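You operate a simulated robot arm through the tools that you are given. There is no shell and no other tool. Be economical: measure what you need, move in short steps, check, and stop when the job is done.

Carry out the task below with a simulated robot arm. There is one attempt and no reset: what you move stays moved.

JOB
Open the films drawer, take the film frame on the front ledge of the filler base and put it away inside and shut the drawer again. Then set the grey speed selector to 1. Then open the clips drawer, take the blue clip from there and leave it on the flat blue liner on the raised back shelf and shut the drawer again. Then put two of the brackets from the fittings bench top on the lower shelf of the valve table. Then put the black clip on the lower shelf of the fittings bench. Then put the green card from the valve table top on the pipe table top. Then take the green scrub pad and leave it on the lower shelf of the pipe table. Then fetch the blue scrub pad and set it on the lower shelf of the pipe table. Then set the liner machine size selector to 10. Then fetch the short white filter and set it on the upper middle shelf of the spares rack. Keep to this order. Set down upright: blue clip, bracket, black clip, short white filter. The grey speed selector goes to its stop. The liner machine size selector goes to its stop.

Only the result counts: the job must be done as asked and must still hold three seconds after the hand-in. Knocking over, shifting, dropping, spilling or breaking anything else fails it.

ROBOT AND FRAMES
A 7-joint arm with a two-finger parallel gripper on a trunk, on a base that drives. Base frame: it is fixed to the floor where the robot stands at the start and does not move with it; the origin is under the middle of the robot, x ahead of it, y to its left, z up. Lengths are in mm, angles in rad, forces in N, time in s.
With the tool pointing down near the work surface it reaches from about 100 to 580 mm from the robot's upright axis, wherever it stands. Its first joint turns from -2.496 to 2.496 rad. Places, roughly: black clip (10x4x6 cm) [-4100, 8000, 900]; blue clip (10x4x6 cm) [900, 2500, 600]; blue scrub pad (7x10x5 cm) [-4000, 1700, 700]; bracket (5x5x7 cm) [-4200, 8300, 900]; clips drawer [900, 2600, 600]; film frame (10x8x4 cm) [-1200, 1300, 700]; films drawer [900, 0, 800]; films drawer inside [1000, 0, 700]; flat blue liner [1250, 2250, 1000]; green card [-3750, 4500, 1000]; green scrub pad (7x10x5 cm) [-4100, 1800, 700]; grey speed selector [-1300, 2500, 600]; liner machine size selector [-900, 5800, 1200]; lower shelf of the fittings bench [-4000, 7800, 200]; lower shelf of the pipe table [-4100, 2700, 200]; lower shelf of the valve table [-4000, 4300, 200]; pipe table top [-4100, 2700, 700]; short white filter [3000, 2750, 750]; upper middle shelf of the spares rack [1000, -900, 1200]. Payload 3 kg.
Tool frame: the origin (TCP) lies between the finger pads and is the grasp point; the fingertips stand 30 mm ahead of it; z points along the fingers, y is the line along which they close. Largest opening 110 mm; finger width 20, thickness 10; the body of the gripper, 48 by 112 mm, starts 55 mm behind the TCP.
Orientation is that of the tool frame in the base frame, as [roll, pitch, yaw] about the fixed x, y, z axes, in that order (R = Rz(yaw) Ry(pitch) Rx(roll)). With the fingers straight down and closing along the base's y, the tool's x points along the base's -x, its y along +y and its z along -z.

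CONTROLS
- The arm moves only by the tool apply_moves. Its argument "moves" is a list of rows, each a list of 7 numbers: the shift along the tool's x, y, z in mm, then the turn, a rotation vector about the tool's x, y, z in rad, then the closure in counts, from 0 (fully open) to 255 (shut). In form: [[tx, ty, tz, ax, ay, az, jaw], ...]. A call has 1 to 8 rows; each row shifts and turns the commanded pose from where the row before left it, along the tool's axes as they then stand. Each row takes 0.2 s and may step no farther than 50 mm and 0.15 rad from the row before; otherwise, or with a gripper value out of range, the whole call is refused. Where a pose cannot be reached the arm comes as near as it can. A force on the tool above 40 N (or 10 N above the force at the start of the call, whichever is more), or a blocked arm, ends the call early, and 0.2 s more pass. The fingers move at their own pace (about 108 mm/s each) and stop on an object; they squeeze with about 40 N. The grip force told is the motor's: it shows also when the fingers shut on nothing. Time passes only in rows, and 0.2 s behind the last, so rows that do not move let the fingers close. It gives the time, the measured TCP pose, the force on the tool (base axes), the opening and the grip force at its end, in the units of the frame above (readings bear some noise), with the torque about the TCP (base axes, N m) and any sound that the robot's microphone picked up, and new pictures: "pictures" is both (left out), scene, wrist or none.
- Cameras (640 x 400 px; columns grow to the right, rows downward): "scene" is now at [157.8, -4.2, 1636.8]; the picture's right is [-0.04, -1.00, 0.00], its down [-0.78, 0.03, -0.63] and it looks along [0.63, -0.02, -0.78] (base axes); focal length 261 px, centre (320, 200). "wrist" rides on the gripper at [72, 17, -103] in the tool frame; the picture's right is [-0.23, 0.97, 0.00], its down [-0.76, -0.18, -0.62] and it looks along [-0.61, -0.14, 0.78] (tool axes); focal length 222 px, centre (320, 200).
- lift_body(by): slides the trunk up (or, below 0, down) by that many mm; the arm and the scene camera ride with it, the base frame stays. It gives what a move gives, with no picture.
- steer(legs): drives the robot by 1 to 6 legs, each [ahead, left, turn to the left] in mm, mm and rad, along the robot's own axes; the way and the turn of a leg run together, so that a leg with both is an arc; at most 1500 mm and 3.142 rad a leg. The arm and the cameras ride along, it lands a little off, and it stops where it bumps. It gives what a move gives, and a new picture of the scene camera.
- turn_head(pan, tilt): turns the head with the scene camera to pan (to the left, within 1.501 rad either way) and tilt (down, from -0.506 to 1.204), counted from straight ahead of the robot. It gives what a move gives, and a new picture of the scene camera.
- locate(camera, pixels): for up to 12 pixels [column, row] of the newest picture of that camera ("zoom" is the newest enlarged one), the place [x, y, z] in the base frame of the surface seen there, good to about 2 mm. No time passes.
- enlarge(camera, box): a new picture of the part [left, top, right, bottom] of that camera's present view, enlarged. No time passes.
- hand_in(): hands the job in; it is judged then, once.

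Keep the steps short. Do not move on a guess: measure, check each grasp and each placing, and mend mistakes. In all there are 378 turns and 360 pictures (those below and enlarged ones count). Leave the gripper open and the arm clear of the work at the hand-in unless told otherwise, and finish with a single line.

The tools are called after "Request:" as name(argument=value, ...) on one line, values as JSON. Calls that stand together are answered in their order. apply_moves: Moves the arm, as the interface text tells. Its arguments: {"type":"object","properties":{"moves":{"type":"array","items":{"type":"array","items":{"type":"number"}}},"pictures":{"type":"string","enum":["both","scene","wrist","none"]}},"required":["moves"]} The other tools are called the same way: lift_body (by) slides the trunk up or down; steer (legs) drives the base; turn_head (pan, tilt) turns the head that bears the scene camera; locate (camera, pixels) gives the place of the surface under pixels of a picture; enlarge (camera, box) takes an enlarged picture of a part of a camera's view; hand_in () hands the job in.

At the start:

```text
time: 0.0
eef_pos: [757.8, 58.3, 976.0]
ee_rot: [-3.141, 0.0, -3.141]
wrist_force: [-0.5, -0.2, 0.6]
torque: [-0.05, -0.01, 0.03]
grip_width: 110.1
gripper_force: 0.2
trunk travel left (down, up): [-763.0, 127.0]
robot x, y, heading: [-1.8, 0.2, 0.001]
head pan, tilt: [-0.037, 0.892]
```

scene: 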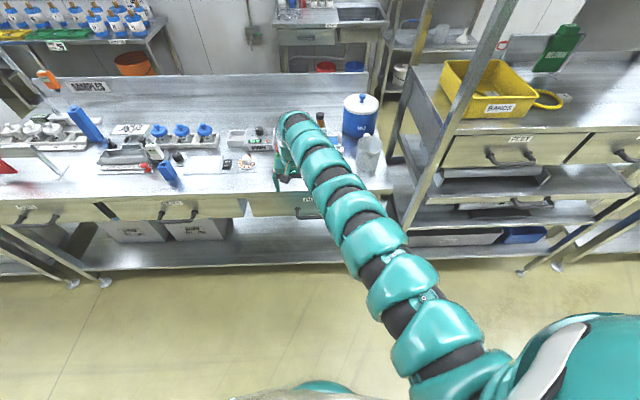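
wrist: 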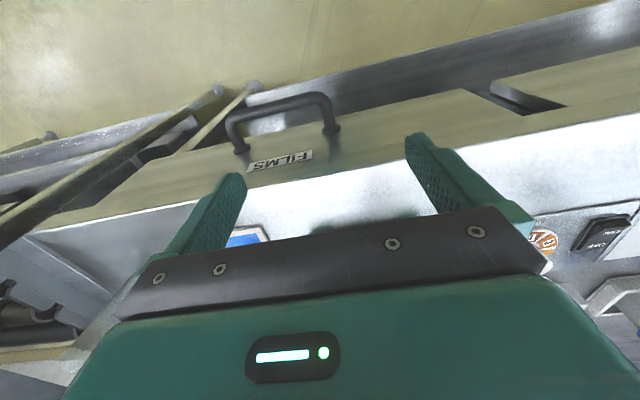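

I see the FILMS drawer's handle in the wrist picture around (280,105). I measure it and the drawer front.

Request:
locate(camera="wrist", pixels=[[280, 106], [235, 125], [325, 105], [240, 150], [333, 130], [280, 162], [160, 170], [440, 115], [300, 200], [350, 230], [245, 238], [540, 240]])

Request:
enlarge(camera="scene", box=[160, 80, 400, 230])

```text
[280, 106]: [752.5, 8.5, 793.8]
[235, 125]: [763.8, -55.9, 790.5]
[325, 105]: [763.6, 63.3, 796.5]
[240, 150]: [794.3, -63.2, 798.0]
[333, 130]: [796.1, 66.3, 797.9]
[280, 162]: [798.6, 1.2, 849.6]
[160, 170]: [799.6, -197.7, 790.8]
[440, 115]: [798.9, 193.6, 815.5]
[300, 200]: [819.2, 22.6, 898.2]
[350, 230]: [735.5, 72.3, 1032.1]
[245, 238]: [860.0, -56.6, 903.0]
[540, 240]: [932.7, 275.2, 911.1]
```

```text
2.67 times, centred on (280, 155) of scene
```

zoom: 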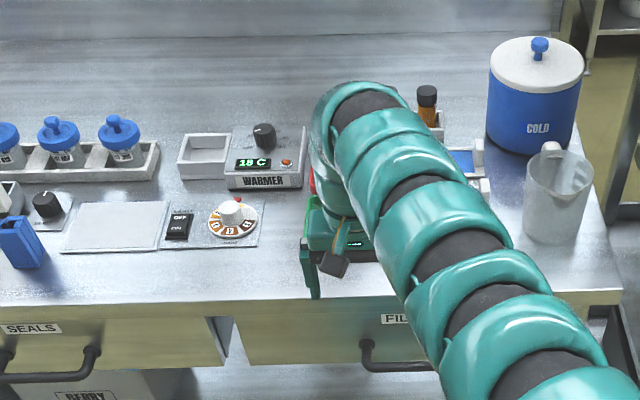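

The handle bar runs along y (-60…66), x≈757, z≈795, with the face at x≈799. I will back the hand off, then turn it to point forward with the fingers closing vertically.

Request:
apply_moves(moves=[[50, 0, 0, 0, 0, 0, 0], [50, 0, 0, 0, 0, 0, 0], [0, 0, 0, -0.08637, -0.08637, 0.08637, 0], [0, 0, 0, -0.08637, -0.08637, 0.08637, 0], [0, 0, 0, -0.08637, -0.08637, 0.08637, 0], [0, 0, 0, -0.08637, -0.08637, 0.08637, 0], [0, 0, 0, -0.08637, -0.08637, 0.08637, 0], [0, 0, 0, -0.08637, -0.08637, 0.08637, 0]], pictures="none")

Request:
apply_moves(moves=[[0, 0, 0, -0.08637, -0.08637, 0.08637, 0], [0, 0, 0, -0.08637, -0.08637, 0.08637, 0], [0, 0, 0, -0.08637, -0.08637, 0.08637, 0], [0, 0, 0, -0.08637, -0.08637, 0.08637, 0], [0, 0, 0, -0.08637, -0.08637, 0.08637, 0], [0, 0, 0, -0.08637, -0.08637, 0.08637, 0], [0, 0, 0, -0.08637, -0.08637, 0.08637, 0], [0, 0, 0, -0.08637, -0.08637, 0.08637, 0]])

```text
time: 1.8
eef_pos: [735.7, 95.5, 932.7]
ee_rot: [2.551, 0.304, 2.576]
wrist_force: [-0.1, -0.5, 1.1]
torque: [-0.03, 0.0, 0.0]
grip_width: 109.9
gripper_force: 0.0
out of reach, approached as far as the arm can: row 3, 4, 5, 6, 7, 8
trunk travel left (down, up): [-763.0, 127.0]
robot x, y, heading: [-0.9, -0.9, 0.007]
head pan, tilt: [-0.037, 0.892]
```

```text
time: 3.6
eef_pos: [798.2, 81.0, 977.8]
ee_rot: [2.285, 0.238, 2.321]
wrist_force: [-0.4, 0.1, 0.1]
torque: [0.01, 0.02, 0.01]
grip_width: 109.7
gripper_force: 0.1
out of reach, approached as far as the arm can: row 1, 2, 3, 4, 5, 6, 7, 8
trunk travel left (down, up): [-763.0, 127.0]
robot x, y, heading: [0.7, 2.4, -0.001]
head pan, tilt: [-0.037, 0.892]
```

scene: 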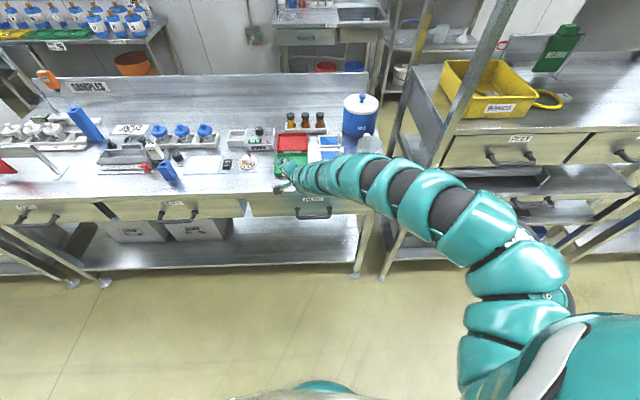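
wrist: 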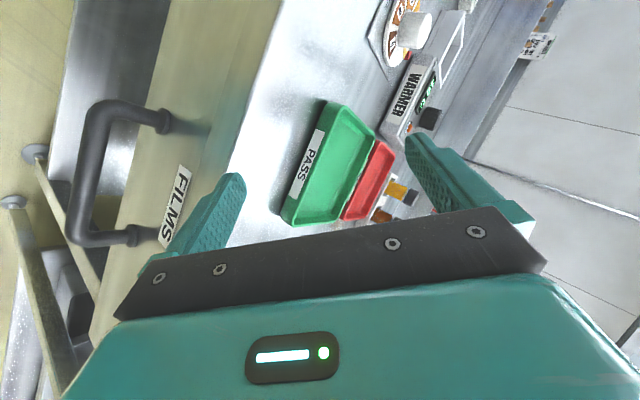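

The arm can't reach that attitude here. I back the base off 350 mm to clear the table and lower the trunk so the shoulder is nearer handle height.

Request:
steer(legs=[[-350, 0, 0]])

Request:
lift_body(by=-200)

Request:
apply_moves(moves=[[0, 0, 0, 0, 0, 0, 0]])

```text
time: 5.6
eef_pos: [490.8, 85.6, 978.8]
ee_rot: [2.285, 0.24, 2.327]
wrist_force: [-0.5, 0.2, 0.1]
torque: [-0.01, 0.0, -0.02]
grip_width: 109.9
gripper_force: 0.0
trunk travel left (down, up): [-763.0, 127.0]
robot x, y, heading: [-304.7, -3.4, 0.004]
head pan, tilt: [-0.037, 0.892]
stopped in leg 1: the robot was blocked; the commanded pose is now the measured one
```

scene: 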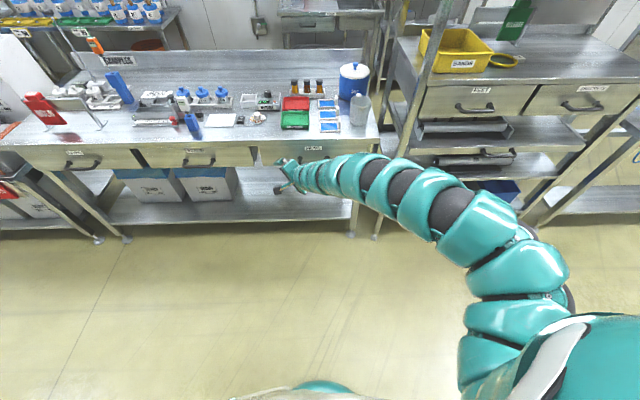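

```text
time: 7.8
eef_pos: [493.7, 86.0, 777.0]
ee_rot: [2.287, 0.239, 2.327]
wrist_force: [-0.1, -0.4, 0.3]
torque: [-0.01, 0.01, 0.0]
grip_width: 109.8
gripper_force: 0.0
trunk travel left (down, up): [-563.0, 327.0]
robot x, y, heading: [-307.1, -2.1, 0.009]
head pan, tilt: [-0.037, 0.892]
```

```text
time: 8.2
eef_pos: [492.2, 86.1, 777.8]
ee_rot: [2.286, 0.238, 2.327]
wrist_force: [-0.4, 0.1, -0.3]
torque: [-0.02, 0.0, -0.02]
grip_width: 110.2
gripper_force: 0.0
trunk travel left (down, up): [-563.0, 327.0]
robot x, y, heading: [-303.4, -2.7, 0.006]
head pan, tilt: [-0.037, 0.892]
```

scene: 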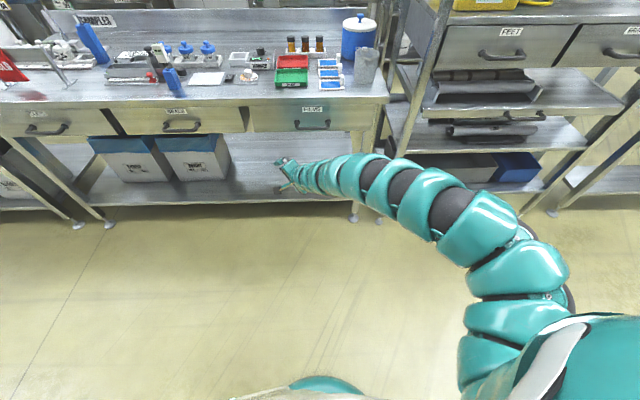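
wrist: 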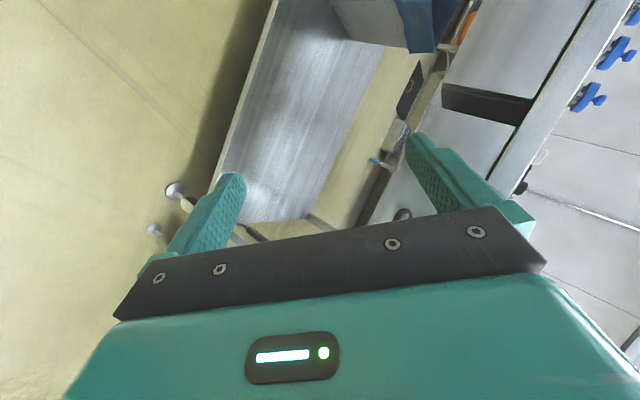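

Commanded pose is now the measured one; the tool is in free space before the bench. I pull back 150 mm and finish the rotation to fingers forward, closing vertical.

Request:
apply_moves(moves=[[33, -17.7, -32.8, 0, 0, 0, 0], [33, -17.7, -32.8, 0, 0, 0, 0], [33, -17.7, -32.8, 0, 0, 0, 0], [33, -17.7, -32.8, 0, 0, 0, 0], [0, 0, 0, -0.0839, -0.0909, 0.069, 0], [0, 0, 0, -0.0839, -0.0909, 0.069, 0], [0, 0, 0, -0.0839, -0.0909, 0.069, 0], [0, 0, 0, -0.0839, -0.0909, 0.069, 0]], pictures="none")

Request:
apply_moves(moves=[[0, 0, 0, -0.0839, -0.0909, 0.069, 0], [0, 0, 0, -0.0839, -0.0909, 0.069, 0], [0, 0, 0, -0.0839, -0.0909, 0.069, 0]])

```text
time: 10.0
eef_pos: [498.1, 81.9, 786.8]
ee_rot: [2.266, 0.227, 2.307]
wrist_force: [0.4, 0.6, 0.7]
torque: [0.0, 0.01, -0.01]
grip_width: 109.7
gripper_force: 0.0
out of reach, approached as far as the arm can: row 1, 2, 3, 4, 5, 6, 7, 8
trunk travel left (down, up): [-563.0, 327.0]
robot x, y, heading: [-309.1, -0.7, 0.01]
head pan, tilt: [-0.037, 0.892]
```

```text
time: 10.8
eef_pos: [497.7, 81.4, 785.0]
ee_rot: [2.264, 0.225, 2.305]
wrist_force: [-0.6, -1.0, 0.7]
torque: [0.01, -0.01, 0.0]
grip_width: 109.8
gripper_force: 0.0
out of reach, approached as far as the arm can: row 1, 2, 3
trunk travel left (down, up): [-563.0, 327.0]
robot x, y, heading: [-306.5, -1.8, 0.003]
head pan, tilt: [-0.037, 0.892]
```

scene: 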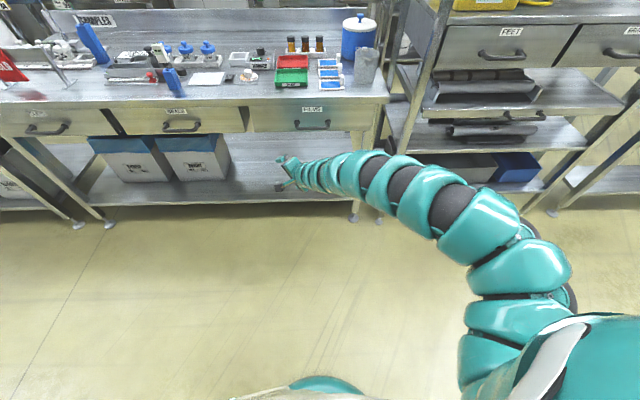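
wrist: 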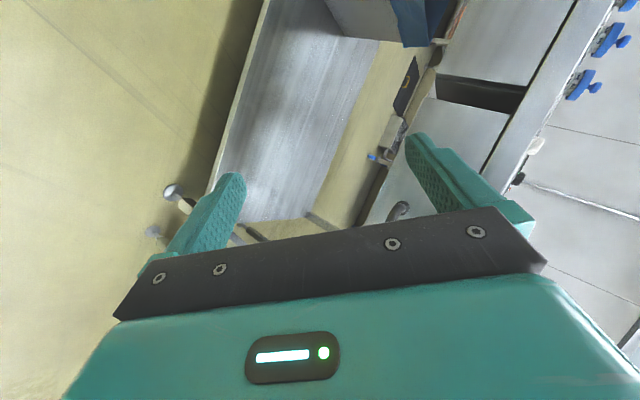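

The arm reports a limit for this roll. I roll the commanded pose back about the finger axis (to closing along y) to see whether plain forward pointing is reachable.

Request:
apply_moves(moves=[[0, 0, 0, 0, 0, -0.15, 0], [0, 0, 0, 0, 0, -0.15, 0], [0, 0, 0, 0, 0, -0.15, 0], [0, 0, 0, 0, 0, -0.15, 0], [0, 0, 0, 0, 0, -0.15, 0], [0, 0, 0, 0, 0, -0.15, 0], [0, 0, 0, 0, 0, -0.15, 0], [0, 0, 0, 0, 0, -0.15, 0]], pictures="none")

Request:
apply_moves(moves=[[0, 0, 0, 0, 0, -0.15, 0], [0, 0, 0, 0, 0, -0.15, 0], [0, 0, 0, 0, 0, -0.07, 0]])

```text
time: 12.6
eef_pos: [497.4, 81.0, 784.4]
ee_rot: [3.04, 0.893, -2.717]
wrist_force: [0.7, -0.5, -0.4]
torque: [0.0, 0.02, 0.03]
grip_width: 110.2
gripper_force: 0.1
trunk travel left (down, up): [-563.0, 327.0]
robot x, y, heading: [-306.7, -3.9, 0.012]
head pan, tilt: [-0.037, 0.892]
```

```text
time: 13.4
eef_pos: [497.8, 81.0, 785.4]
ee_rot: [-2.798, 0.846, -2.144]
wrist_force: [-0.3, 0.8, -0.3]
torque: [-0.01, -0.02, -0.01]
grip_width: 110.3
gripper_force: 0.0
trunk travel left (down, up): [-563.0, 327.0]
robot x, y, heading: [-301.8, 1.9, 0.003]
head pan, tilt: [-0.037, 0.892]
```

scene: 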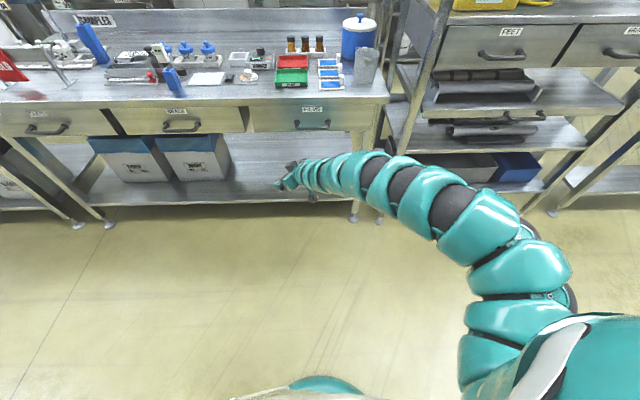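
wrist: 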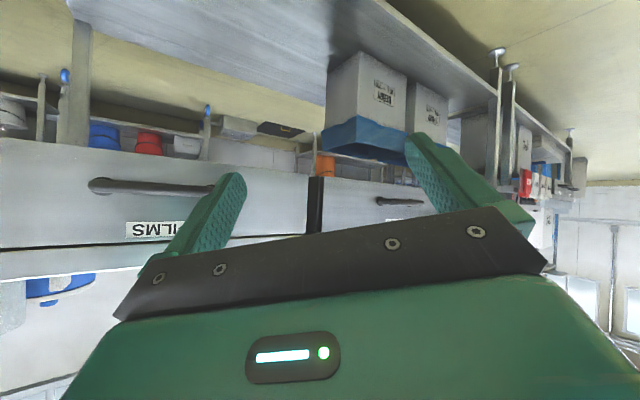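

Out-of-reach rows leave the command at the reached pose, and negative roll is free. I pull back 100 mm and turn to fingers forward with the opposite roll (camera on the right).

Request:
apply_moves(moves=[[18, 32.7, -33.3, 0, 0, 0, 0], [18, 32.7, -33.3, 0, 0, 0, 0], [0, 0, 0, 0.0981, 0.0038, -0.1129, 0], [0, 0, 0, 0.0981, 0.0038, -0.1129, 0], [0, 0, 0, 0.0981, 0.0038, -0.1129, 0], [0, 0, 0, 0.0981, 0.0038, -0.1129, 0], [0, 0, 0, 0.0981, 0.0038, -0.1129, 0], [0, 0, 0, 0.0981, 0.0038, -0.1129, 0]], pictures="none")

Request:
apply_moves(moves=[[0, 0, 0, 0.0981, 0.0038, -0.1129, 0], [0, 0, 0, 0.0981, 0.0038, -0.1129, 0], [0, 0, 0, 0.0981, 0.0038, -0.1129, 0]])

```text
time: 15.2
eef_pos: [512.8, 71.5, 785.8]
ee_rot: [-2.166, 0.531, -1.754]
wrist_force: [-0.9, 0.0, -0.1]
torque: [0.02, -0.02, 0.03]
grip_width: 109.9
gripper_force: 0.0
out of reach, approached as far as the arm can: row 1, 2, 3, 4, 5
trunk travel left (down, up): [-563.0, 327.0]
robot x, y, heading: [-306.0, -4.3, 0.003]
head pan, tilt: [-0.037, 0.892]
```

```text
time: 16.0
eef_pos: [511.1, 72.3, 785.3]
ee_rot: [-1.818, 0.216, -1.617]
wrist_force: [0.6, 0.5, 0.7]
torque: [0.0, -0.03, 0.01]
grip_width: 110.2
gripper_force: 0.0
trunk travel left (down, up): [-563.0, 327.0]
robot x, y, heading: [-301.1, 0.6, 0.005]
head pan, tilt: [-0.037, 0.892]
```

scene: 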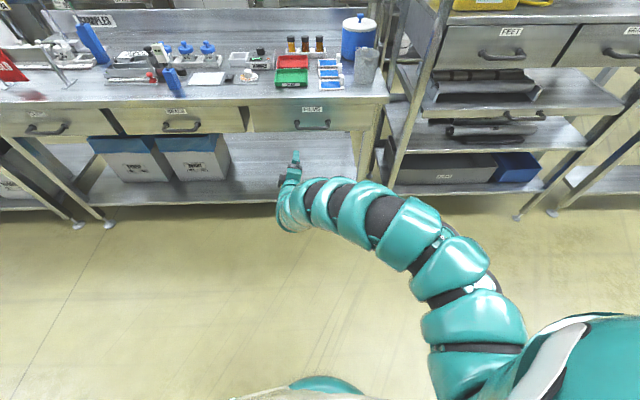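
wrist: 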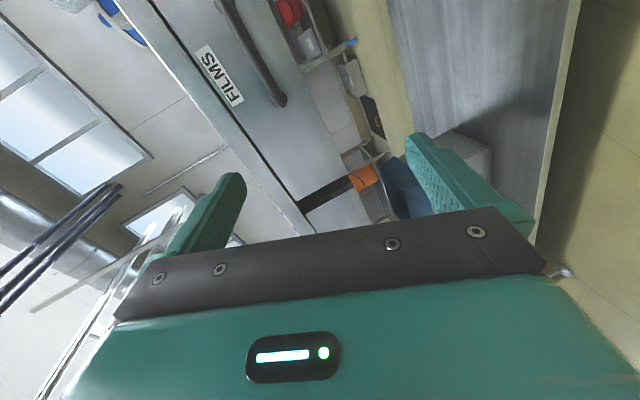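

Nearly there. I finish the rotation, shift to y≈3, z≈795, and test pulling the hand back.

Request:
apply_moves(moves=[[0, 0, 0, 0.0803, -0.0063, -0.0733, 0], [0, 0, 0, 0.0803, -0.0063, -0.0733, 0], [0, 0, 0, 0.0803, -0.0063, -0.0733, 0], [35, -5, 0, 0, 0, 0, 0], [34, -5, 0, 0, 0, 0, 0], [0, 0, -40, 0, 0, 0, 0], [0, 0, -40, 0, 0, 0, 0]], pictures="wrist")

```text
time: 17.6
eef_pos: [465.9, 14.9, 769.1]
ee_rot: [-1.571, 0.004, -1.574]
wrist_force: [-0.1, -0.2, 0.7]
torque: [-0.01, 0.02, 0.05]
grip_width: 109.8
gripper_force: 0.1
out of reach, approached as far as the arm can: row 6, 7
trunk travel left (down, up): [-563.0, 327.0]
robot x, y, heading: [-311.2, -0.9, 0.008]
head pan, tilt: [-0.037, 0.892]
```

wrist: 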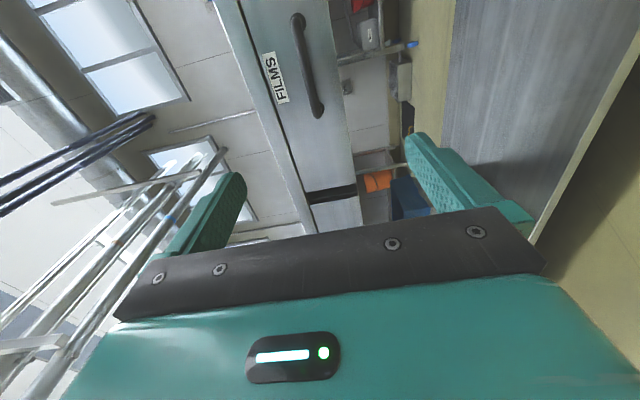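

Forward pointing works but retraction is limited, so I'll use the base to pull. I set the height to 795 and y to ~5, then drive 220 mm ahead.

Request:
apply_moves(moves=[[5, -13, 0, 0, 0, 0, 0], [5, -13, 0, 0, 0, 0, 0]], pictures="none")

Request:
steer(legs=[[220, 0, 0]])

Request:
apply_moves(moves=[[0, 0, 0, 0, 0, 0, 90]], pictures="wrist")

```text
time: 18.2
eef_pos: [478.0, 12.7, 783.8]
ee_rot: [-1.573, 0.002, -1.574]
wrist_force: [-0.3, 0.5, -0.1]
torque: [0.0, 0.0, -0.02]
grip_width: 110.2
gripper_force: 0.1
out of reach, approached as far as the arm can: row 1, 2
trunk travel left (down, up): [-563.0, 327.0]
robot x, y, heading: [-308.3, -1.1, 0.007]
head pan, tilt: [-0.037, 0.892]
```

```text
time: 19.9
eef_pos: [698.3, 18.8, 782.7]
ee_rot: [-1.569, 0.0, -1.568]
wrist_force: [0.1, -0.4, 0.5]
torque: [0.01, 0.0, -0.01]
grip_width: 109.8
gripper_force: 0.0
trunk travel left (down, up): [-563.0, 327.0]
robot x, y, heading: [-90.4, 0.6, 0.013]
head pan, tilt: [-0.037, 0.892]
```

scene: 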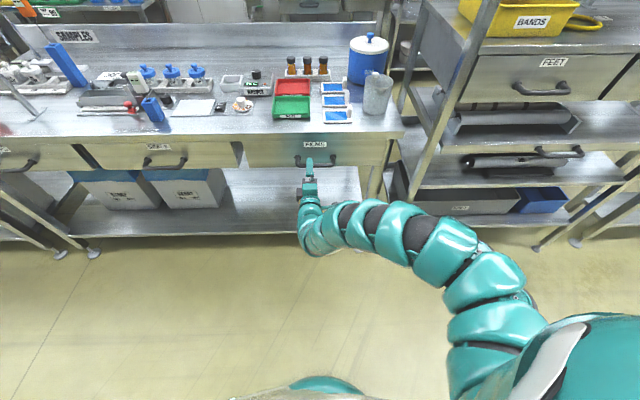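

```text
time: 20.3
eef_pos: [698.7, 19.5, 782.3]
ee_rot: [-1.569, 0.002, -1.567]
wrist_force: [-0.4, 0.3, -0.1]
torque: [0.0, 0.03, -0.01]
grip_width: 71.5
gripper_force: 0.1
trunk travel left (down, up): [-563.0, 327.0]
robot x, y, heading: [-82.0, -0.1, 0.008]
head pan, tilt: [-0.037, 0.892]
```

wrist: 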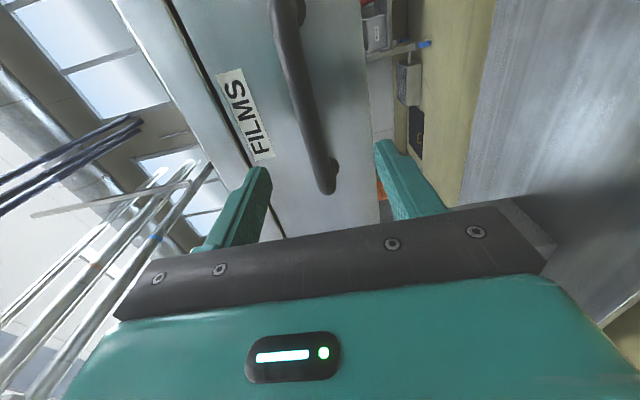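

Opening 72 mm. I raise the trunk 12 mm to level with the bar and reach 55 mm forward with the arm.

Request:
lift_body(by=12)

Request:
apply_moves(moves=[[8, 0, 28, 0, 0, 0, 90], [0, 0, 27, 0, 0, 0, 90]], pictures="wrist")

```text
time: 20.9
eef_pos: [698.3, 19.1, 795.4]
ee_rot: [-1.569, 0.001, -1.567]
wrist_force: [0.1, 0.4, -0.4]
torque: [0.02, 0.0, 0.02]
grip_width: 71.2
gripper_force: 0.2
trunk travel left (down, up): [-575.0, 315.0]
robot x, y, heading: [-83.6, 2.0, 0.011]
head pan, tilt: [-0.037, 0.892]
```

```text
time: 21.5
eef_pos: [754.2, 10.3, 794.9]
ee_rot: [-1.57, 0.0, -1.567]
wrist_force: [-0.5, -0.4, 0.3]
torque: [0.0, -0.02, 0.0]
grip_width: 71.4
gripper_force: 0.0
trunk travel left (down, up): [-575.0, 315.0]
robot x, y, heading: [-82.8, 2.7, 0.015]
head pan, tilt: [-0.037, 0.892]
```

wrist: 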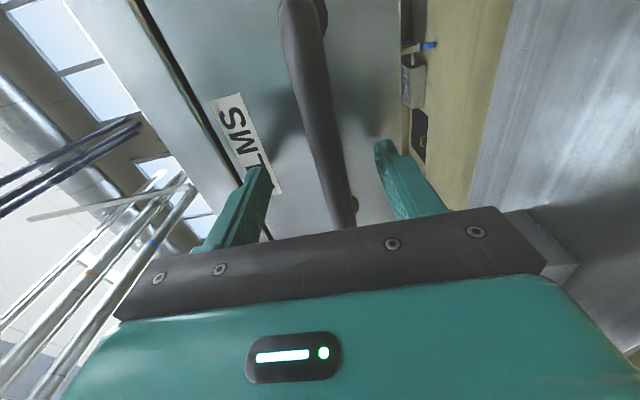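

The bar lies between the fingers. I close on it.

Request:
apply_moves(moves=[[0, 0, 4, 0, 0, 0, 200], [0, 0, 0, 0, 0, 0, 255], [0, 0, 0, 0, 0, 0, 255], [0, 0, 0, 0, 0, 0, 255]], pictures="none")

Request:
steer(legs=[[-100, 0, 0]])

```text
time: 22.4
eef_pos: [755.1, 12.0, 786.3]
ee_rot: [-1.589, 0.001, -1.567]
wrist_force: [4.0, 1.4, -13.4]
torque: [-0.06, 0.17, 0.16]
grip_width: 15.9
gripper_force: 44.7
trunk travel left (down, up): [-575.0, 315.0]
robot x, y, heading: [-85.8, 0.9, 0.01]
head pan, tilt: [-0.037, 0.892]
stopped in row 4: the force on the tool passed its limit at 42 N (the readings are from after the stop); the commanded pose is now the measured one
```

```text
time: 23.5
eef_pos: [655.0, 12.6, 786.4]
ee_rot: [-1.588, 0.0, -1.564]
wrist_force: [-2.2, 1.7, -24.9]
torque: [-0.06, 0.13, 0.01]
grip_width: 15.5
gripper_force: 44.8
trunk travel left (down, up): [-575.0, 315.0]
robot x, y, heading: [-186.4, -0.4, 0.011]
head pan, tilt: [-0.037, 0.892]
```

scene: 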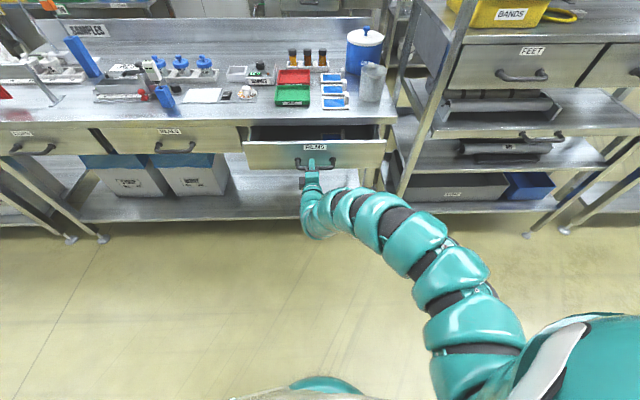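

The drawer opens. I pull another 105 mm.

Request:
steer(legs=[[-105, 0, 0]])

```text
time: 24.7
eef_pos: [546.8, 10.8, 785.6]
ee_rot: [-1.588, 0.0, -1.561]
wrist_force: [-1.8, 6.8, -15.5]
torque: [0.03, 0.12, 0.23]
grip_width: 15.4
gripper_force: 44.7
trunk travel left (down, up): [-575.0, 315.0]
robot x, y, heading: [-292.7, -0.4, 0.012]
head pan, tilt: [-0.037, 0.892]
```

scene: 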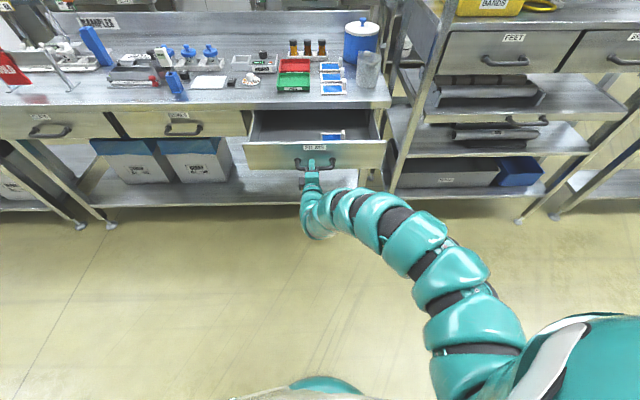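

Drawer open about 208 mm; a frame already lies at the right inside, the left is free. I release, then look left and right before driving.

Request:
apply_moves(moves=[[0, 0, 0, 0, 0, 0, 0], [0, 0, 0, 0, 0, 0, 0], [0, 0, 0, 0, 0, 0, 0]], pictures="none")

Request:
turn_head(pan=1.5, tilt=0.6)

Request:
turn_head(pan=-1.5, tilt=0.6)

```text
time: 25.5
eef_pos: [545.6, 12.1, 786.3]
ee_rot: [-1.589, 0.001, -1.562]
wrist_force: [-0.4, 0.5, -0.3]
torque: [0.0, -0.01, 0.01]
grip_width: 110.1
gripper_force: 0.1
trunk travel left (down, up): [-575.0, 315.0]
robot x, y, heading: [-293.8, -1.5, 0.015]
head pan, tilt: [-0.037, 0.892]
```

```text
time: 27.1
eef_pos: [545.1, 10.3, 787.2]
ee_rot: [-1.588, 0.0, -1.562]
wrist_force: [-0.3, 0.2, 1.0]
torque: [0.0, 0.0, 0.01]
grip_width: 109.8
gripper_force: 0.1
trunk travel left (down, up): [-575.0, 315.0]
robot x, y, heading: [-292.3, 0.7, 0.013]
head pan, tilt: [1.499, 0.6]
```

scene: 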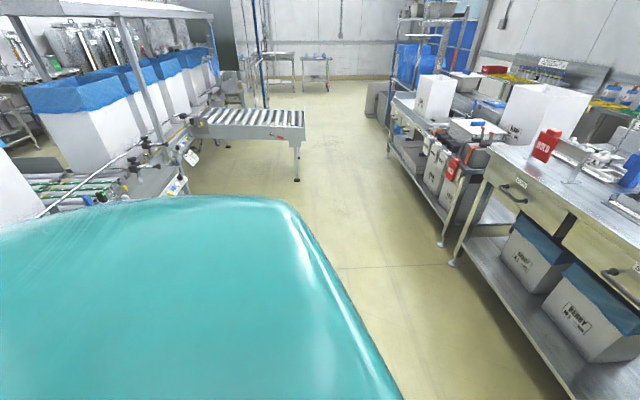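

```text
time: 29.7
eef_pos: [545.4, 11.4, 787.5]
ee_rot: [-1.589, 0.0, -1.562]
wrist_force: [0.5, 0.0, 0.1]
torque: [0.03, 0.01, -0.01]
grip_width: 110.2
gripper_force: 0.1
trunk travel left (down, up): [-575.0, 315.0]
robot x, y, heading: [-293.1, -1.7, 0.014]
head pan, tilt: [-1.499, 0.6]
```

scene: 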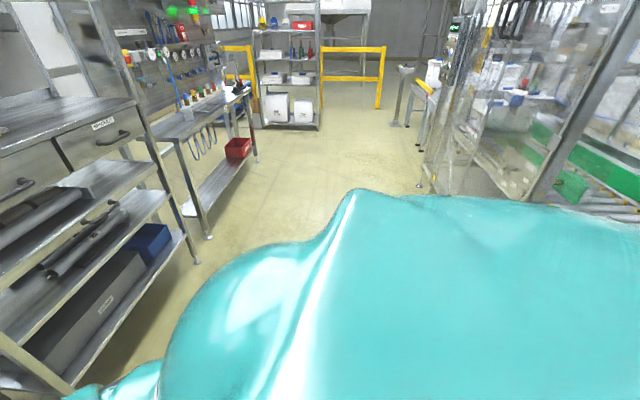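

I return the view left and measure machine edges and floor there.

Request:
turn_head(pan=1.5, tilt=0.5)

Request:
locate(camera="scene", pixels=[[300, 200], [296, 160], [300, 130], [180, 205], [80, 225], [440, 275], [455, 290], [200, 185], [230, 120], [270, 240], [330, 300], [190, 200]])

```text
time: 32.3
eef_pos: [543.4, 10.3, 787.0]
ee_rot: [-1.588, 0.001, -1.562]
wrist_force: [0.5, 0.3, -0.8]
torque: [-0.02, 0.02, -0.01]
grip_width: 110.0
gripper_force: 0.1
trunk travel left (down, up): [-575.0, 315.0]
robot x, y, heading: [-292.4, -7.0, 0.013]
head pan, tilt: [1.499, 0.499]
```

scene: 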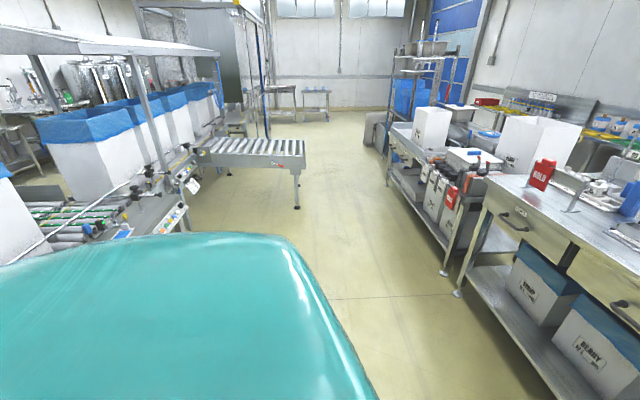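

```text
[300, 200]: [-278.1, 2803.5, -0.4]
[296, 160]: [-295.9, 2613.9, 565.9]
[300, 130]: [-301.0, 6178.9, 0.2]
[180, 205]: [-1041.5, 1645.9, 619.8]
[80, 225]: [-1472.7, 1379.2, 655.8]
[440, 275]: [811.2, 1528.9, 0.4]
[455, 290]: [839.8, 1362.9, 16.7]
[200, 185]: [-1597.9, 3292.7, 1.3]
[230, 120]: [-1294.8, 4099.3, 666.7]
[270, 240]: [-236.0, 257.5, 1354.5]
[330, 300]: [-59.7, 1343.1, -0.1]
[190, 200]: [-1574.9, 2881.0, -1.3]
```

The line of machinery is behind me at x≈-950 and beyond; the aisle runs along y. Now I swing left 0.35 rad so the open fingers slide sideways off the handle and away from the drawer.

Request:
steer(legs=[[0, 0, 0.35]])

```text
time: 33.8
eef_pos: [489.8, 299.8, 787.4]
ee_rot: [-1.589, 0.001, -1.211]
wrist_force: [0.4, -0.2, 0.8]
torque: [-0.02, -0.03, 0.01]
grip_width: 110.1
gripper_force: 0.1
trunk travel left (down, up): [-575.0, 315.0]
robot x, y, heading: [-293.9, -1.3, 0.371]
head pan, tilt: [1.499, 0.499]
```

scene: 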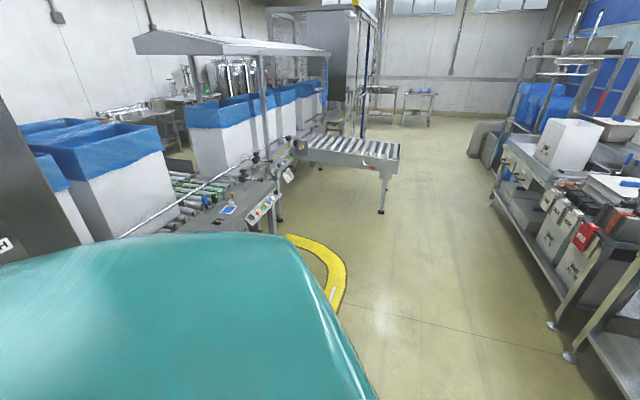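

Clear of the handle. I fold the hand back to pointing down (14 rows) and retract.

Request:
apply_moves(moves=[[0, 0, 0, -0.08637, 0.08637, 0.08637, 0], [0, 0, 0, -0.08637, 0.08637, 0.08637, 0], [0, 0, 0, -0.08637, 0.08637, 0.08637, 0], [0, 0, 0, -0.08637, 0.08637, 0.08637, 0], [0, 0, 0, -0.08637, 0.08637, 0.08637, 0], [0, 0, 0, -0.08637, 0.08637, 0.08637, 0], [0, 0, 0, -0.08637, 0.08637, 0.08637, 0], [0, 0, 0, -0.08637, 0.08637, 0.08637, 0]], pictures="none")

Request:
apply_moves(moves=[[0, 0, 0, -0.08637, 0.08637, 0.08637, 0], [0, 0, 0, -0.08637, 0.08637, 0.08637, 0], [0, 0, 0, -0.08637, 0.08637, 0.08637, 0], [0, 0, 0, -0.08637, 0.08637, 0.08637, 0], [0, 0, 0, -0.08637, 0.08637, 0.08637, 0], [0, 0, 0, -0.08637, 0.08637, 0.08637, 0], [50, 0, -30, 0, 0, 0, 0], [50, 0, -30, 0, 0, 0, 0]], pictures="none")

Request:
apply_moves(moves=[[50, 0, 0, 0, 0, 0, 0], [50, 0, 0, 0, 0, 0, 0], [50, 0, 0, 0, 0, 0, 0], [50, 0, 0, 0, 0, 0, 0]], pictures="wrist")

```text
time: 35.6
eef_pos: [490.3, 299.7, 785.3]
ee_rot: [-2.499, 0.318, -2.129]
wrist_force: [-0.3, 0.4, -0.1]
torque: [0.0, 0.02, -0.04]
grip_width: 110.1
gripper_force: 0.1
trunk travel left (down, up): [-575.0, 315.0]
robot x, y, heading: [-291.2, -0.7, 0.367]
head pan, tilt: [1.499, 0.499]
```

```text
refused: row 7 steps farther than a row can; nothing moved
```

```text
time: 36.6
eef_pos: [426.0, 188.3, 736.3]
ee_rot: [-2.499, 0.318, -2.132]
wrist_force: [-0.8, 0.5, 0.5]
torque: [-0.03, 0.02, -0.03]
grip_width: 109.9
gripper_force: 0.1
out of reach, approached as far as the arm can: row 3, 4
trunk travel left (down, up): [-575.0, 315.0]
robot x, y, heading: [-296.4, -2.0, 0.364]
head pan, tilt: [1.499, 0.499]
```

wrist: 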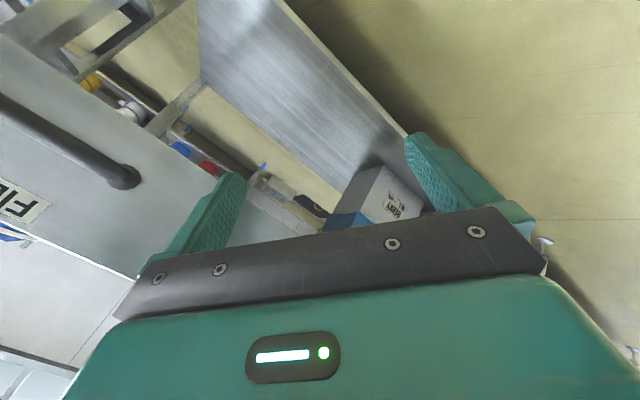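

A row was too long; I continue the turn to pointing down, 6 rows, then retract.

Request:
apply_moves(moves=[[0, 0, 0, -0.08637, 0.08637, 0.08637, 0], [0, 0, 0, -0.08637, 0.08637, 0.08637, 0], [0, 0, 0, -0.08637, 0.08637, 0.08637, 0], [0, 0, 0, -0.08637, 0.08637, 0.08637, 0], [0, 0, 0, -0.08637, 0.08637, 0.08637, 0], [0, 0, 0, -0.08637, 0.08637, 0.08637, 0], [45, 0, -20, 0, 0, 0, 0], [45, 0, -20, 0, 0, 0, 0]], pictures="none")

Request:
apply_moves(moves=[[45, 0, -20, 0, 0, 0, 0], [45, 0, -20, 0, 0, 0, 0], [45, 0, -20, 0, 0, 0, 0], [45, 0, 0, 0, 0, 0, 0]], pictures="scene")

```text
time: 38.4
eef_pos: [387.6, 174.7, 750.1]
ee_rot: [-3.14, -0.02, -2.784]
wrist_force: [-0.2, 0.5, -0.1]
torque: [0.0, -0.05, -0.02]
grip_width: 109.9
gripper_force: 0.0
out of reach, approached as far as the arm can: row 5, 6, 7, 8
trunk travel left (down, up): [-575.0, 315.0]
robot x, y, heading: [-294.4, -3.5, 0.369]
head pan, tilt: [1.499, 0.499]
```

```text
time: 39.4
eef_pos: [360.9, 172.7, 723.5]
ee_rot: [-3.14, -0.016, -2.781]
wrist_force: [-0.2, 0.1, -0.2]
torque: [-0.03, 0.01, -0.03]
grip_width: 110.0
gripper_force: 0.2
out of reach, approached as far as the arm can: row 1, 2, 3, 4
trunk travel left (down, up): [-575.0, 315.0]
robot x, y, heading: [-294.9, -2.2, 0.366]
head pan, tilt: [1.499, 0.499]
```

scene: 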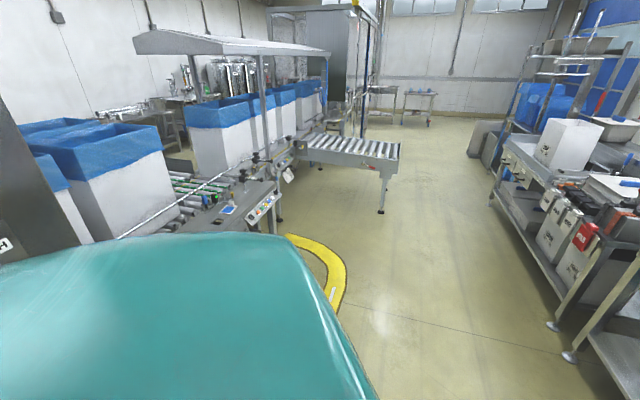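

Low retraction is limited by the arm's shape. I try moving the hand down and back together (nothing below it here but floor).

Request:
apply_moves(moves=[[0, 0, 50, 0, 0, 0, 0], [0, 0, 50, 0, 0, 0, 0], [30, 0, 40, 0, 0, 0, 0], [30, 0, 40, 0, 0, 0, 0], [40, 0, 20, 0, 0, 0, 0], [40, 0, 20, 0, 0, 0, 0], [50, 0, 0, 0, 0, 0, 0], [50, 0, 0, 0, 0, 0, 0]], pictures="none")

```text
time: 41.2
eef_pos: [217.2, 180.7, 587.3]
ee_rot: [-3.133, -0.019, -2.78]
wrist_force: [0.2, -0.3, -0.1]
torque: [-0.01, -0.01, 0.0]
grip_width: 110.1
gripper_force: 0.0
out of reach, approached as far as the arm can: row 1, 2, 3, 4, 5, 6, 7, 8
trunk travel left (down, up): [-575.0, 315.0]
robot x, y, heading: [-294.2, -2.9, 0.364]
head pan, tilt: [1.499, 0.499]
```

That works: lower relative to the trunk lets it come closer. A bit more.

Request:
apply_moves(moves=[[30, 0, 40, 0, 0, 0, 0], [30, 0, 40, 0, 0, 0, 0], [40, 0, 20, 0, 0, 0, 0], [40, 0, 20, 0, 0, 0, 0], [50, 0, 0, 0, 0, 0, 0], [50, 0, 0, 0, 0, 0, 0]], pictures="scene")

Request:
lift_body(by=300)

```text
time: 42.6
eef_pos: [216.9, 181.5, 586.7]
ee_rot: [-3.133, -0.019, -2.781]
wrist_force: [-0.1, 0.0, -0.3]
torque: [-0.02, 0.0, -0.02]
grip_width: 110.1
gripper_force: 0.1
out of reach, approached as far as the arm can: row 1, 2, 3, 4, 5, 6
trunk travel left (down, up): [-575.0, 315.0]
robot x, y, heading: [-293.6, -3.0, 0.367]
head pan, tilt: [1.499, 0.499]
```

scene: 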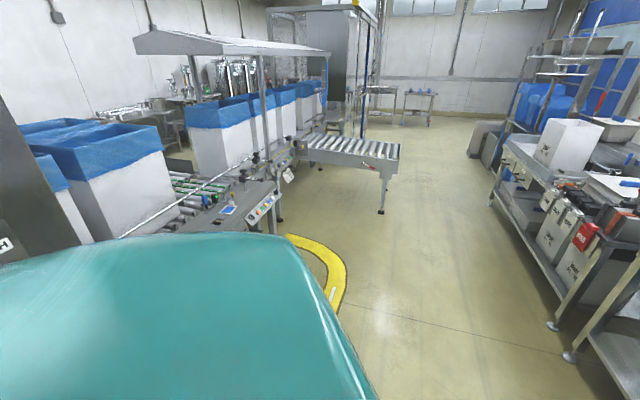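

```text
time: 45.6
eef_pos: [217.3, 180.8, 887.1]
ee_rot: [-3.13, -0.019, -2.781]
wrist_force: [0.6, -0.2, 0.3]
torque: [0.04, 0.01, 0.0]
grip_width: 110.0
gripper_force: 0.1
trunk travel left (down, up): [-875.0, 15.0]
robot x, y, heading: [-294.1, -4.1, 0.367]
head pan, tilt: [1.499, 0.499]
```

Request:
apply_moves(moves=[[50, 0, 0, 0, 0, 0, 0], [50, 0, 0, 0, 0, 0, 0], [50, 0, 0, 0, 0, 0, 0]], pictures="none")

Request:
turn_head(pan=0, tilt=1.0)

```text
time: 46.4
eef_pos: [217.0, 180.7, 887.6]
ee_rot: [-3.133, -0.02, -2.781]
wrist_force: [0.4, 1.5, -1.2]
torque: [-0.02, 0.01, 0.0]
grip_width: 110.0
gripper_force: 0.0
out of reach, approached as far as the arm can: row 1, 2, 3
trunk travel left (down, up): [-875.0, 15.0]
robot x, y, heading: [-294.9, 2.0, 0.363]
head pan, tilt: [1.499, 0.499]
```

```text
time: 48.0
eef_pos: [216.1, 181.0, 887.2]
ee_rot: [-3.132, -0.021, -2.781]
wrist_force: [0.7, -0.4, 0.0]
torque: [-0.01, 0.01, -0.02]
grip_width: 110.0
gripper_force: 0.2
trunk travel left (down, up): [-875.0, 15.0]
robot x, y, heading: [-293.1, -0.6, 0.369]
head pan, tilt: [0.0, 1.0]
```

scene: 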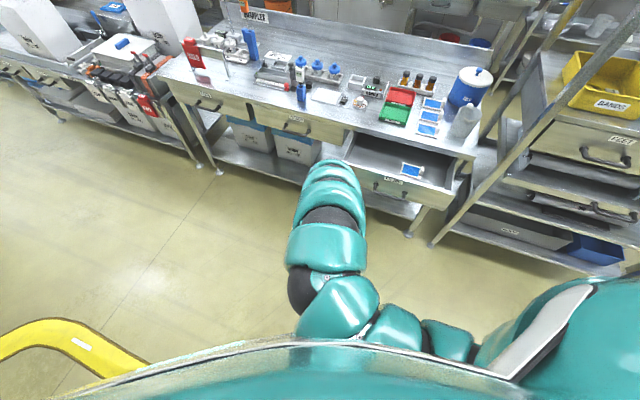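

I measure the yellow object and floor to the left before driving.

Request:
locate(camera="scene", pixels=[[10, 345], [60, 322], [130, 355], [80, 342], [40, 370], [150, 330], [210, 170], [340, 165], [20, 200], [400, 150], [345, 140], [460, 150]])

Request:
turn_head(pan=1.5, tilt=0.9)

```text
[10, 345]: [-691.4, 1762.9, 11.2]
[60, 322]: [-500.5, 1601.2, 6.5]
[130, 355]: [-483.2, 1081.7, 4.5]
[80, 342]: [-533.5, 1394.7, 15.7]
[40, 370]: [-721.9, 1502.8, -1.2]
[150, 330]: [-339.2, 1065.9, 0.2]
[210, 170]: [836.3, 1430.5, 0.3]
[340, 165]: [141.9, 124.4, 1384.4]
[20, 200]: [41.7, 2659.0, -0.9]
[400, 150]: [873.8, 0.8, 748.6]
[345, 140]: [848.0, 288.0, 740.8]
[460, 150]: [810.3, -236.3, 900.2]
```

```text
time: 49.6
eef_pos: [216.6, 181.1, 887.5]
ee_rot: [-3.133, -0.018, -2.781]
wrist_force: [-0.8, 0.4, -0.4]
torque: [-0.01, -0.04, 0.02]
grip_width: 110.1
gripper_force: 0.2
trunk travel left (down, up): [-875.0, 15.0]
robot x, y, heading: [-294.2, 0.3, 0.367]
head pan, tilt: [1.499, 0.901]
```

scene: 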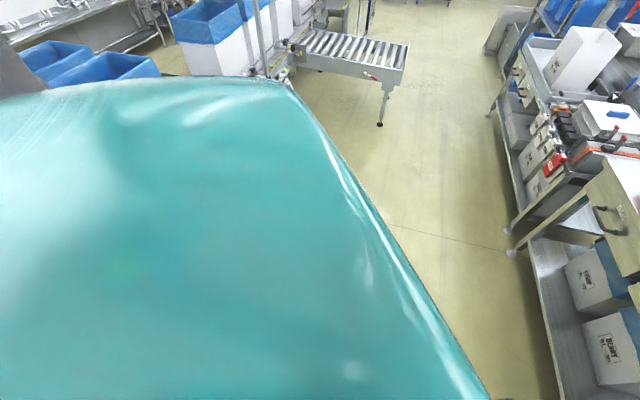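

The yellow arc is a low floor strip around x≈-500..-700. I drive to about (0, 1000) and turn to face -x.

Request:
steer(legs=[[633, 828, 0], [0, 0, 2.775]])

Request:
turn_head(pan=0, tilt=0.7)

```text
time: 61.3
eef_pos: [-538.2, 1011.9, 887.0]
ee_rot: [-3.134, -0.019, -0.053]
wrist_force: [0.2, 0.7, 0.6]
torque: [0.03, 0.03, -0.03]
grip_width: 110.0
gripper_force: 0.1
trunk travel left (down, up): [-875.0, 15.0]
robot x, y, heading: [0.9, 973.7, 3.094]
head pan, tilt: [1.499, 0.901]
```

scene: 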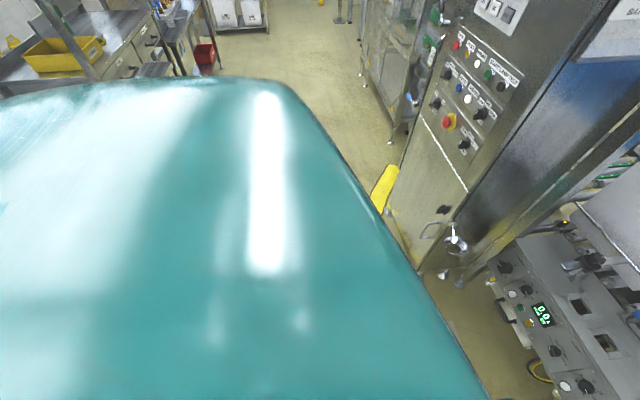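

```text
time: 62.9
eef_pos: [-538.1, 1012.5, 887.2]
ee_rot: [-3.132, -0.02, -0.053]
wrist_force: [-0.7, 0.0, -0.1]
torque: [-0.01, 0.02, 0.01]
grip_width: 109.8
gripper_force: 0.0
trunk travel left (down, up): [-875.0, 15.0]
robot x, y, heading: [5.9, 971.4, 3.089]
head pan, tilt: [0.0, 0.7]
```

scene: 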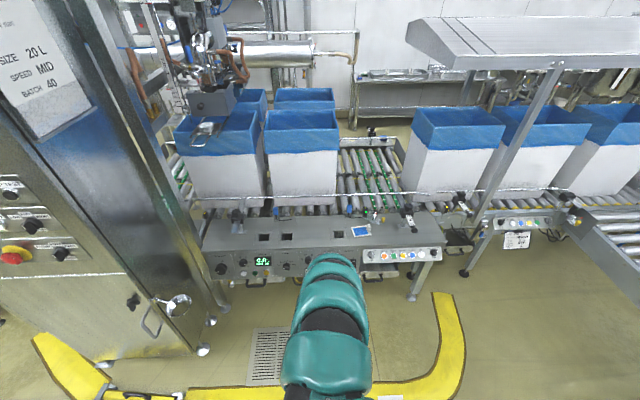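

The film frame shows near (360,230) on the ledge. I enlarge and measure.

Request:
enlarge(camera="scene", box=[190, 190, 470, 365])

Request:
locate(camera="scene", pixels=[[360, 230], [353, 235], [370, 233], [353, 227], [368, 226], [330, 240], [300, 235], [440, 300], [250, 395], [420, 240], [320, 205], [400, 205]])

```text
2.29 times, centred on (330, 278) of scene
```

zoom: 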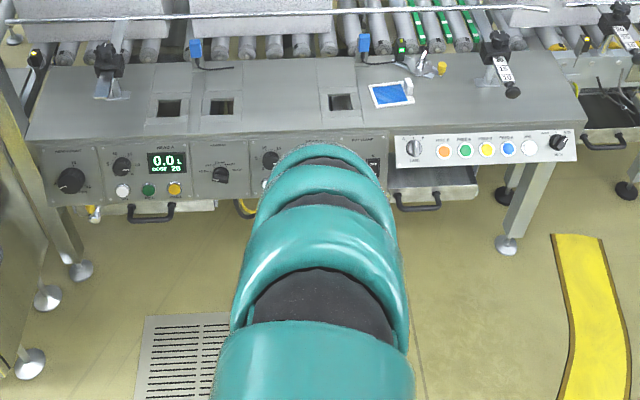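

```text
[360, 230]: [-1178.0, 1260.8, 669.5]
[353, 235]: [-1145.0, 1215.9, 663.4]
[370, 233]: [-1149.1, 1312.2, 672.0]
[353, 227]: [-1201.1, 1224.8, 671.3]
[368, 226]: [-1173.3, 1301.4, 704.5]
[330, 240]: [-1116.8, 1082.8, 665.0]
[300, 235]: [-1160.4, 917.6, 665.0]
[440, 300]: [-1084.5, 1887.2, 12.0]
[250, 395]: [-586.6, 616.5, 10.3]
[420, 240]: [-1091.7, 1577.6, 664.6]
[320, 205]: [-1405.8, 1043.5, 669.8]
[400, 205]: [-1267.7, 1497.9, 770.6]
```

The frame is at about (-1175,1262), ledge z≈665. I align with it: straighten heading, move 260 right (to +y) and 220 ahead.

Request:
steer(legs=[[0, 0, 0.05], [220, -260, 0]])

```text
time: 65.5
eef_pos: [-760.8, 1241.2, 887.8]
ee_rot: [-3.135, -0.018, -0.002]
wrist_force: [0.7, 0.3, -0.2]
torque: [-0.01, -0.01, -0.01]
grip_width: 110.2
gripper_force: 0.0
trunk travel left (down, up): [-875.0, 15.0]
robot x, y, heading: [-221.7, 1230.0, -3.143]
head pan, tilt: [0.0, 0.7]
```

scene: 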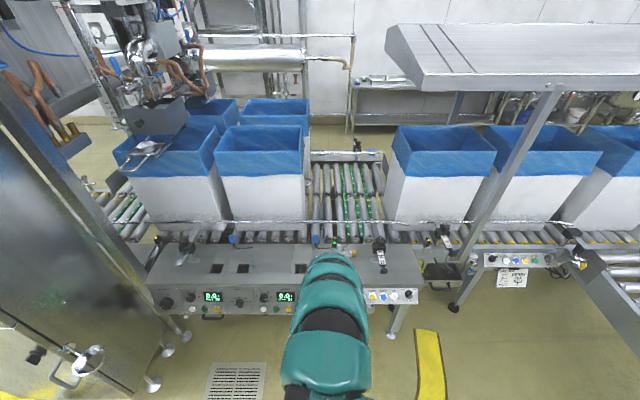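

Moving 230 mm further ahead to see whether the strip blocks.

Request:
steer(legs=[[230, 0, 0]])

```text
time: 67.2
eef_pos: [-963.7, 1257.5, 888.7]
ee_rot: [-3.095, -0.008, 0.03]
wrist_force: [2.5, 0.2, 0.6]
torque: [-0.04, 0.19, 0.01]
grip_width: 110.2
gripper_force: 0.2
trunk travel left (down, up): [-875.0, 15.0]
robot x, y, heading: [-442.1, 1211.0, 3.092]
head pan, tilt: [0.0, 0.7]
stopped in leg 1: the robot was blocked; the commanded pose is now the measured one
```

scene: 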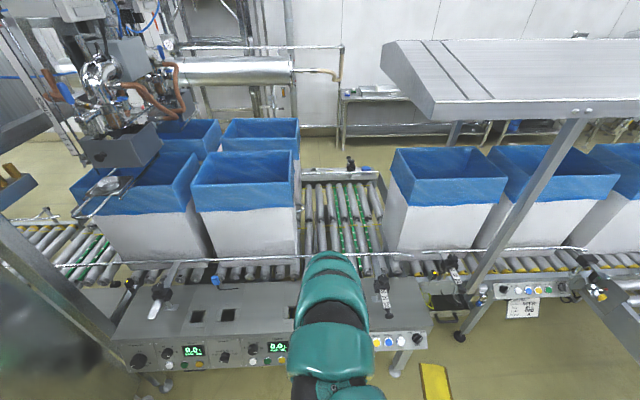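

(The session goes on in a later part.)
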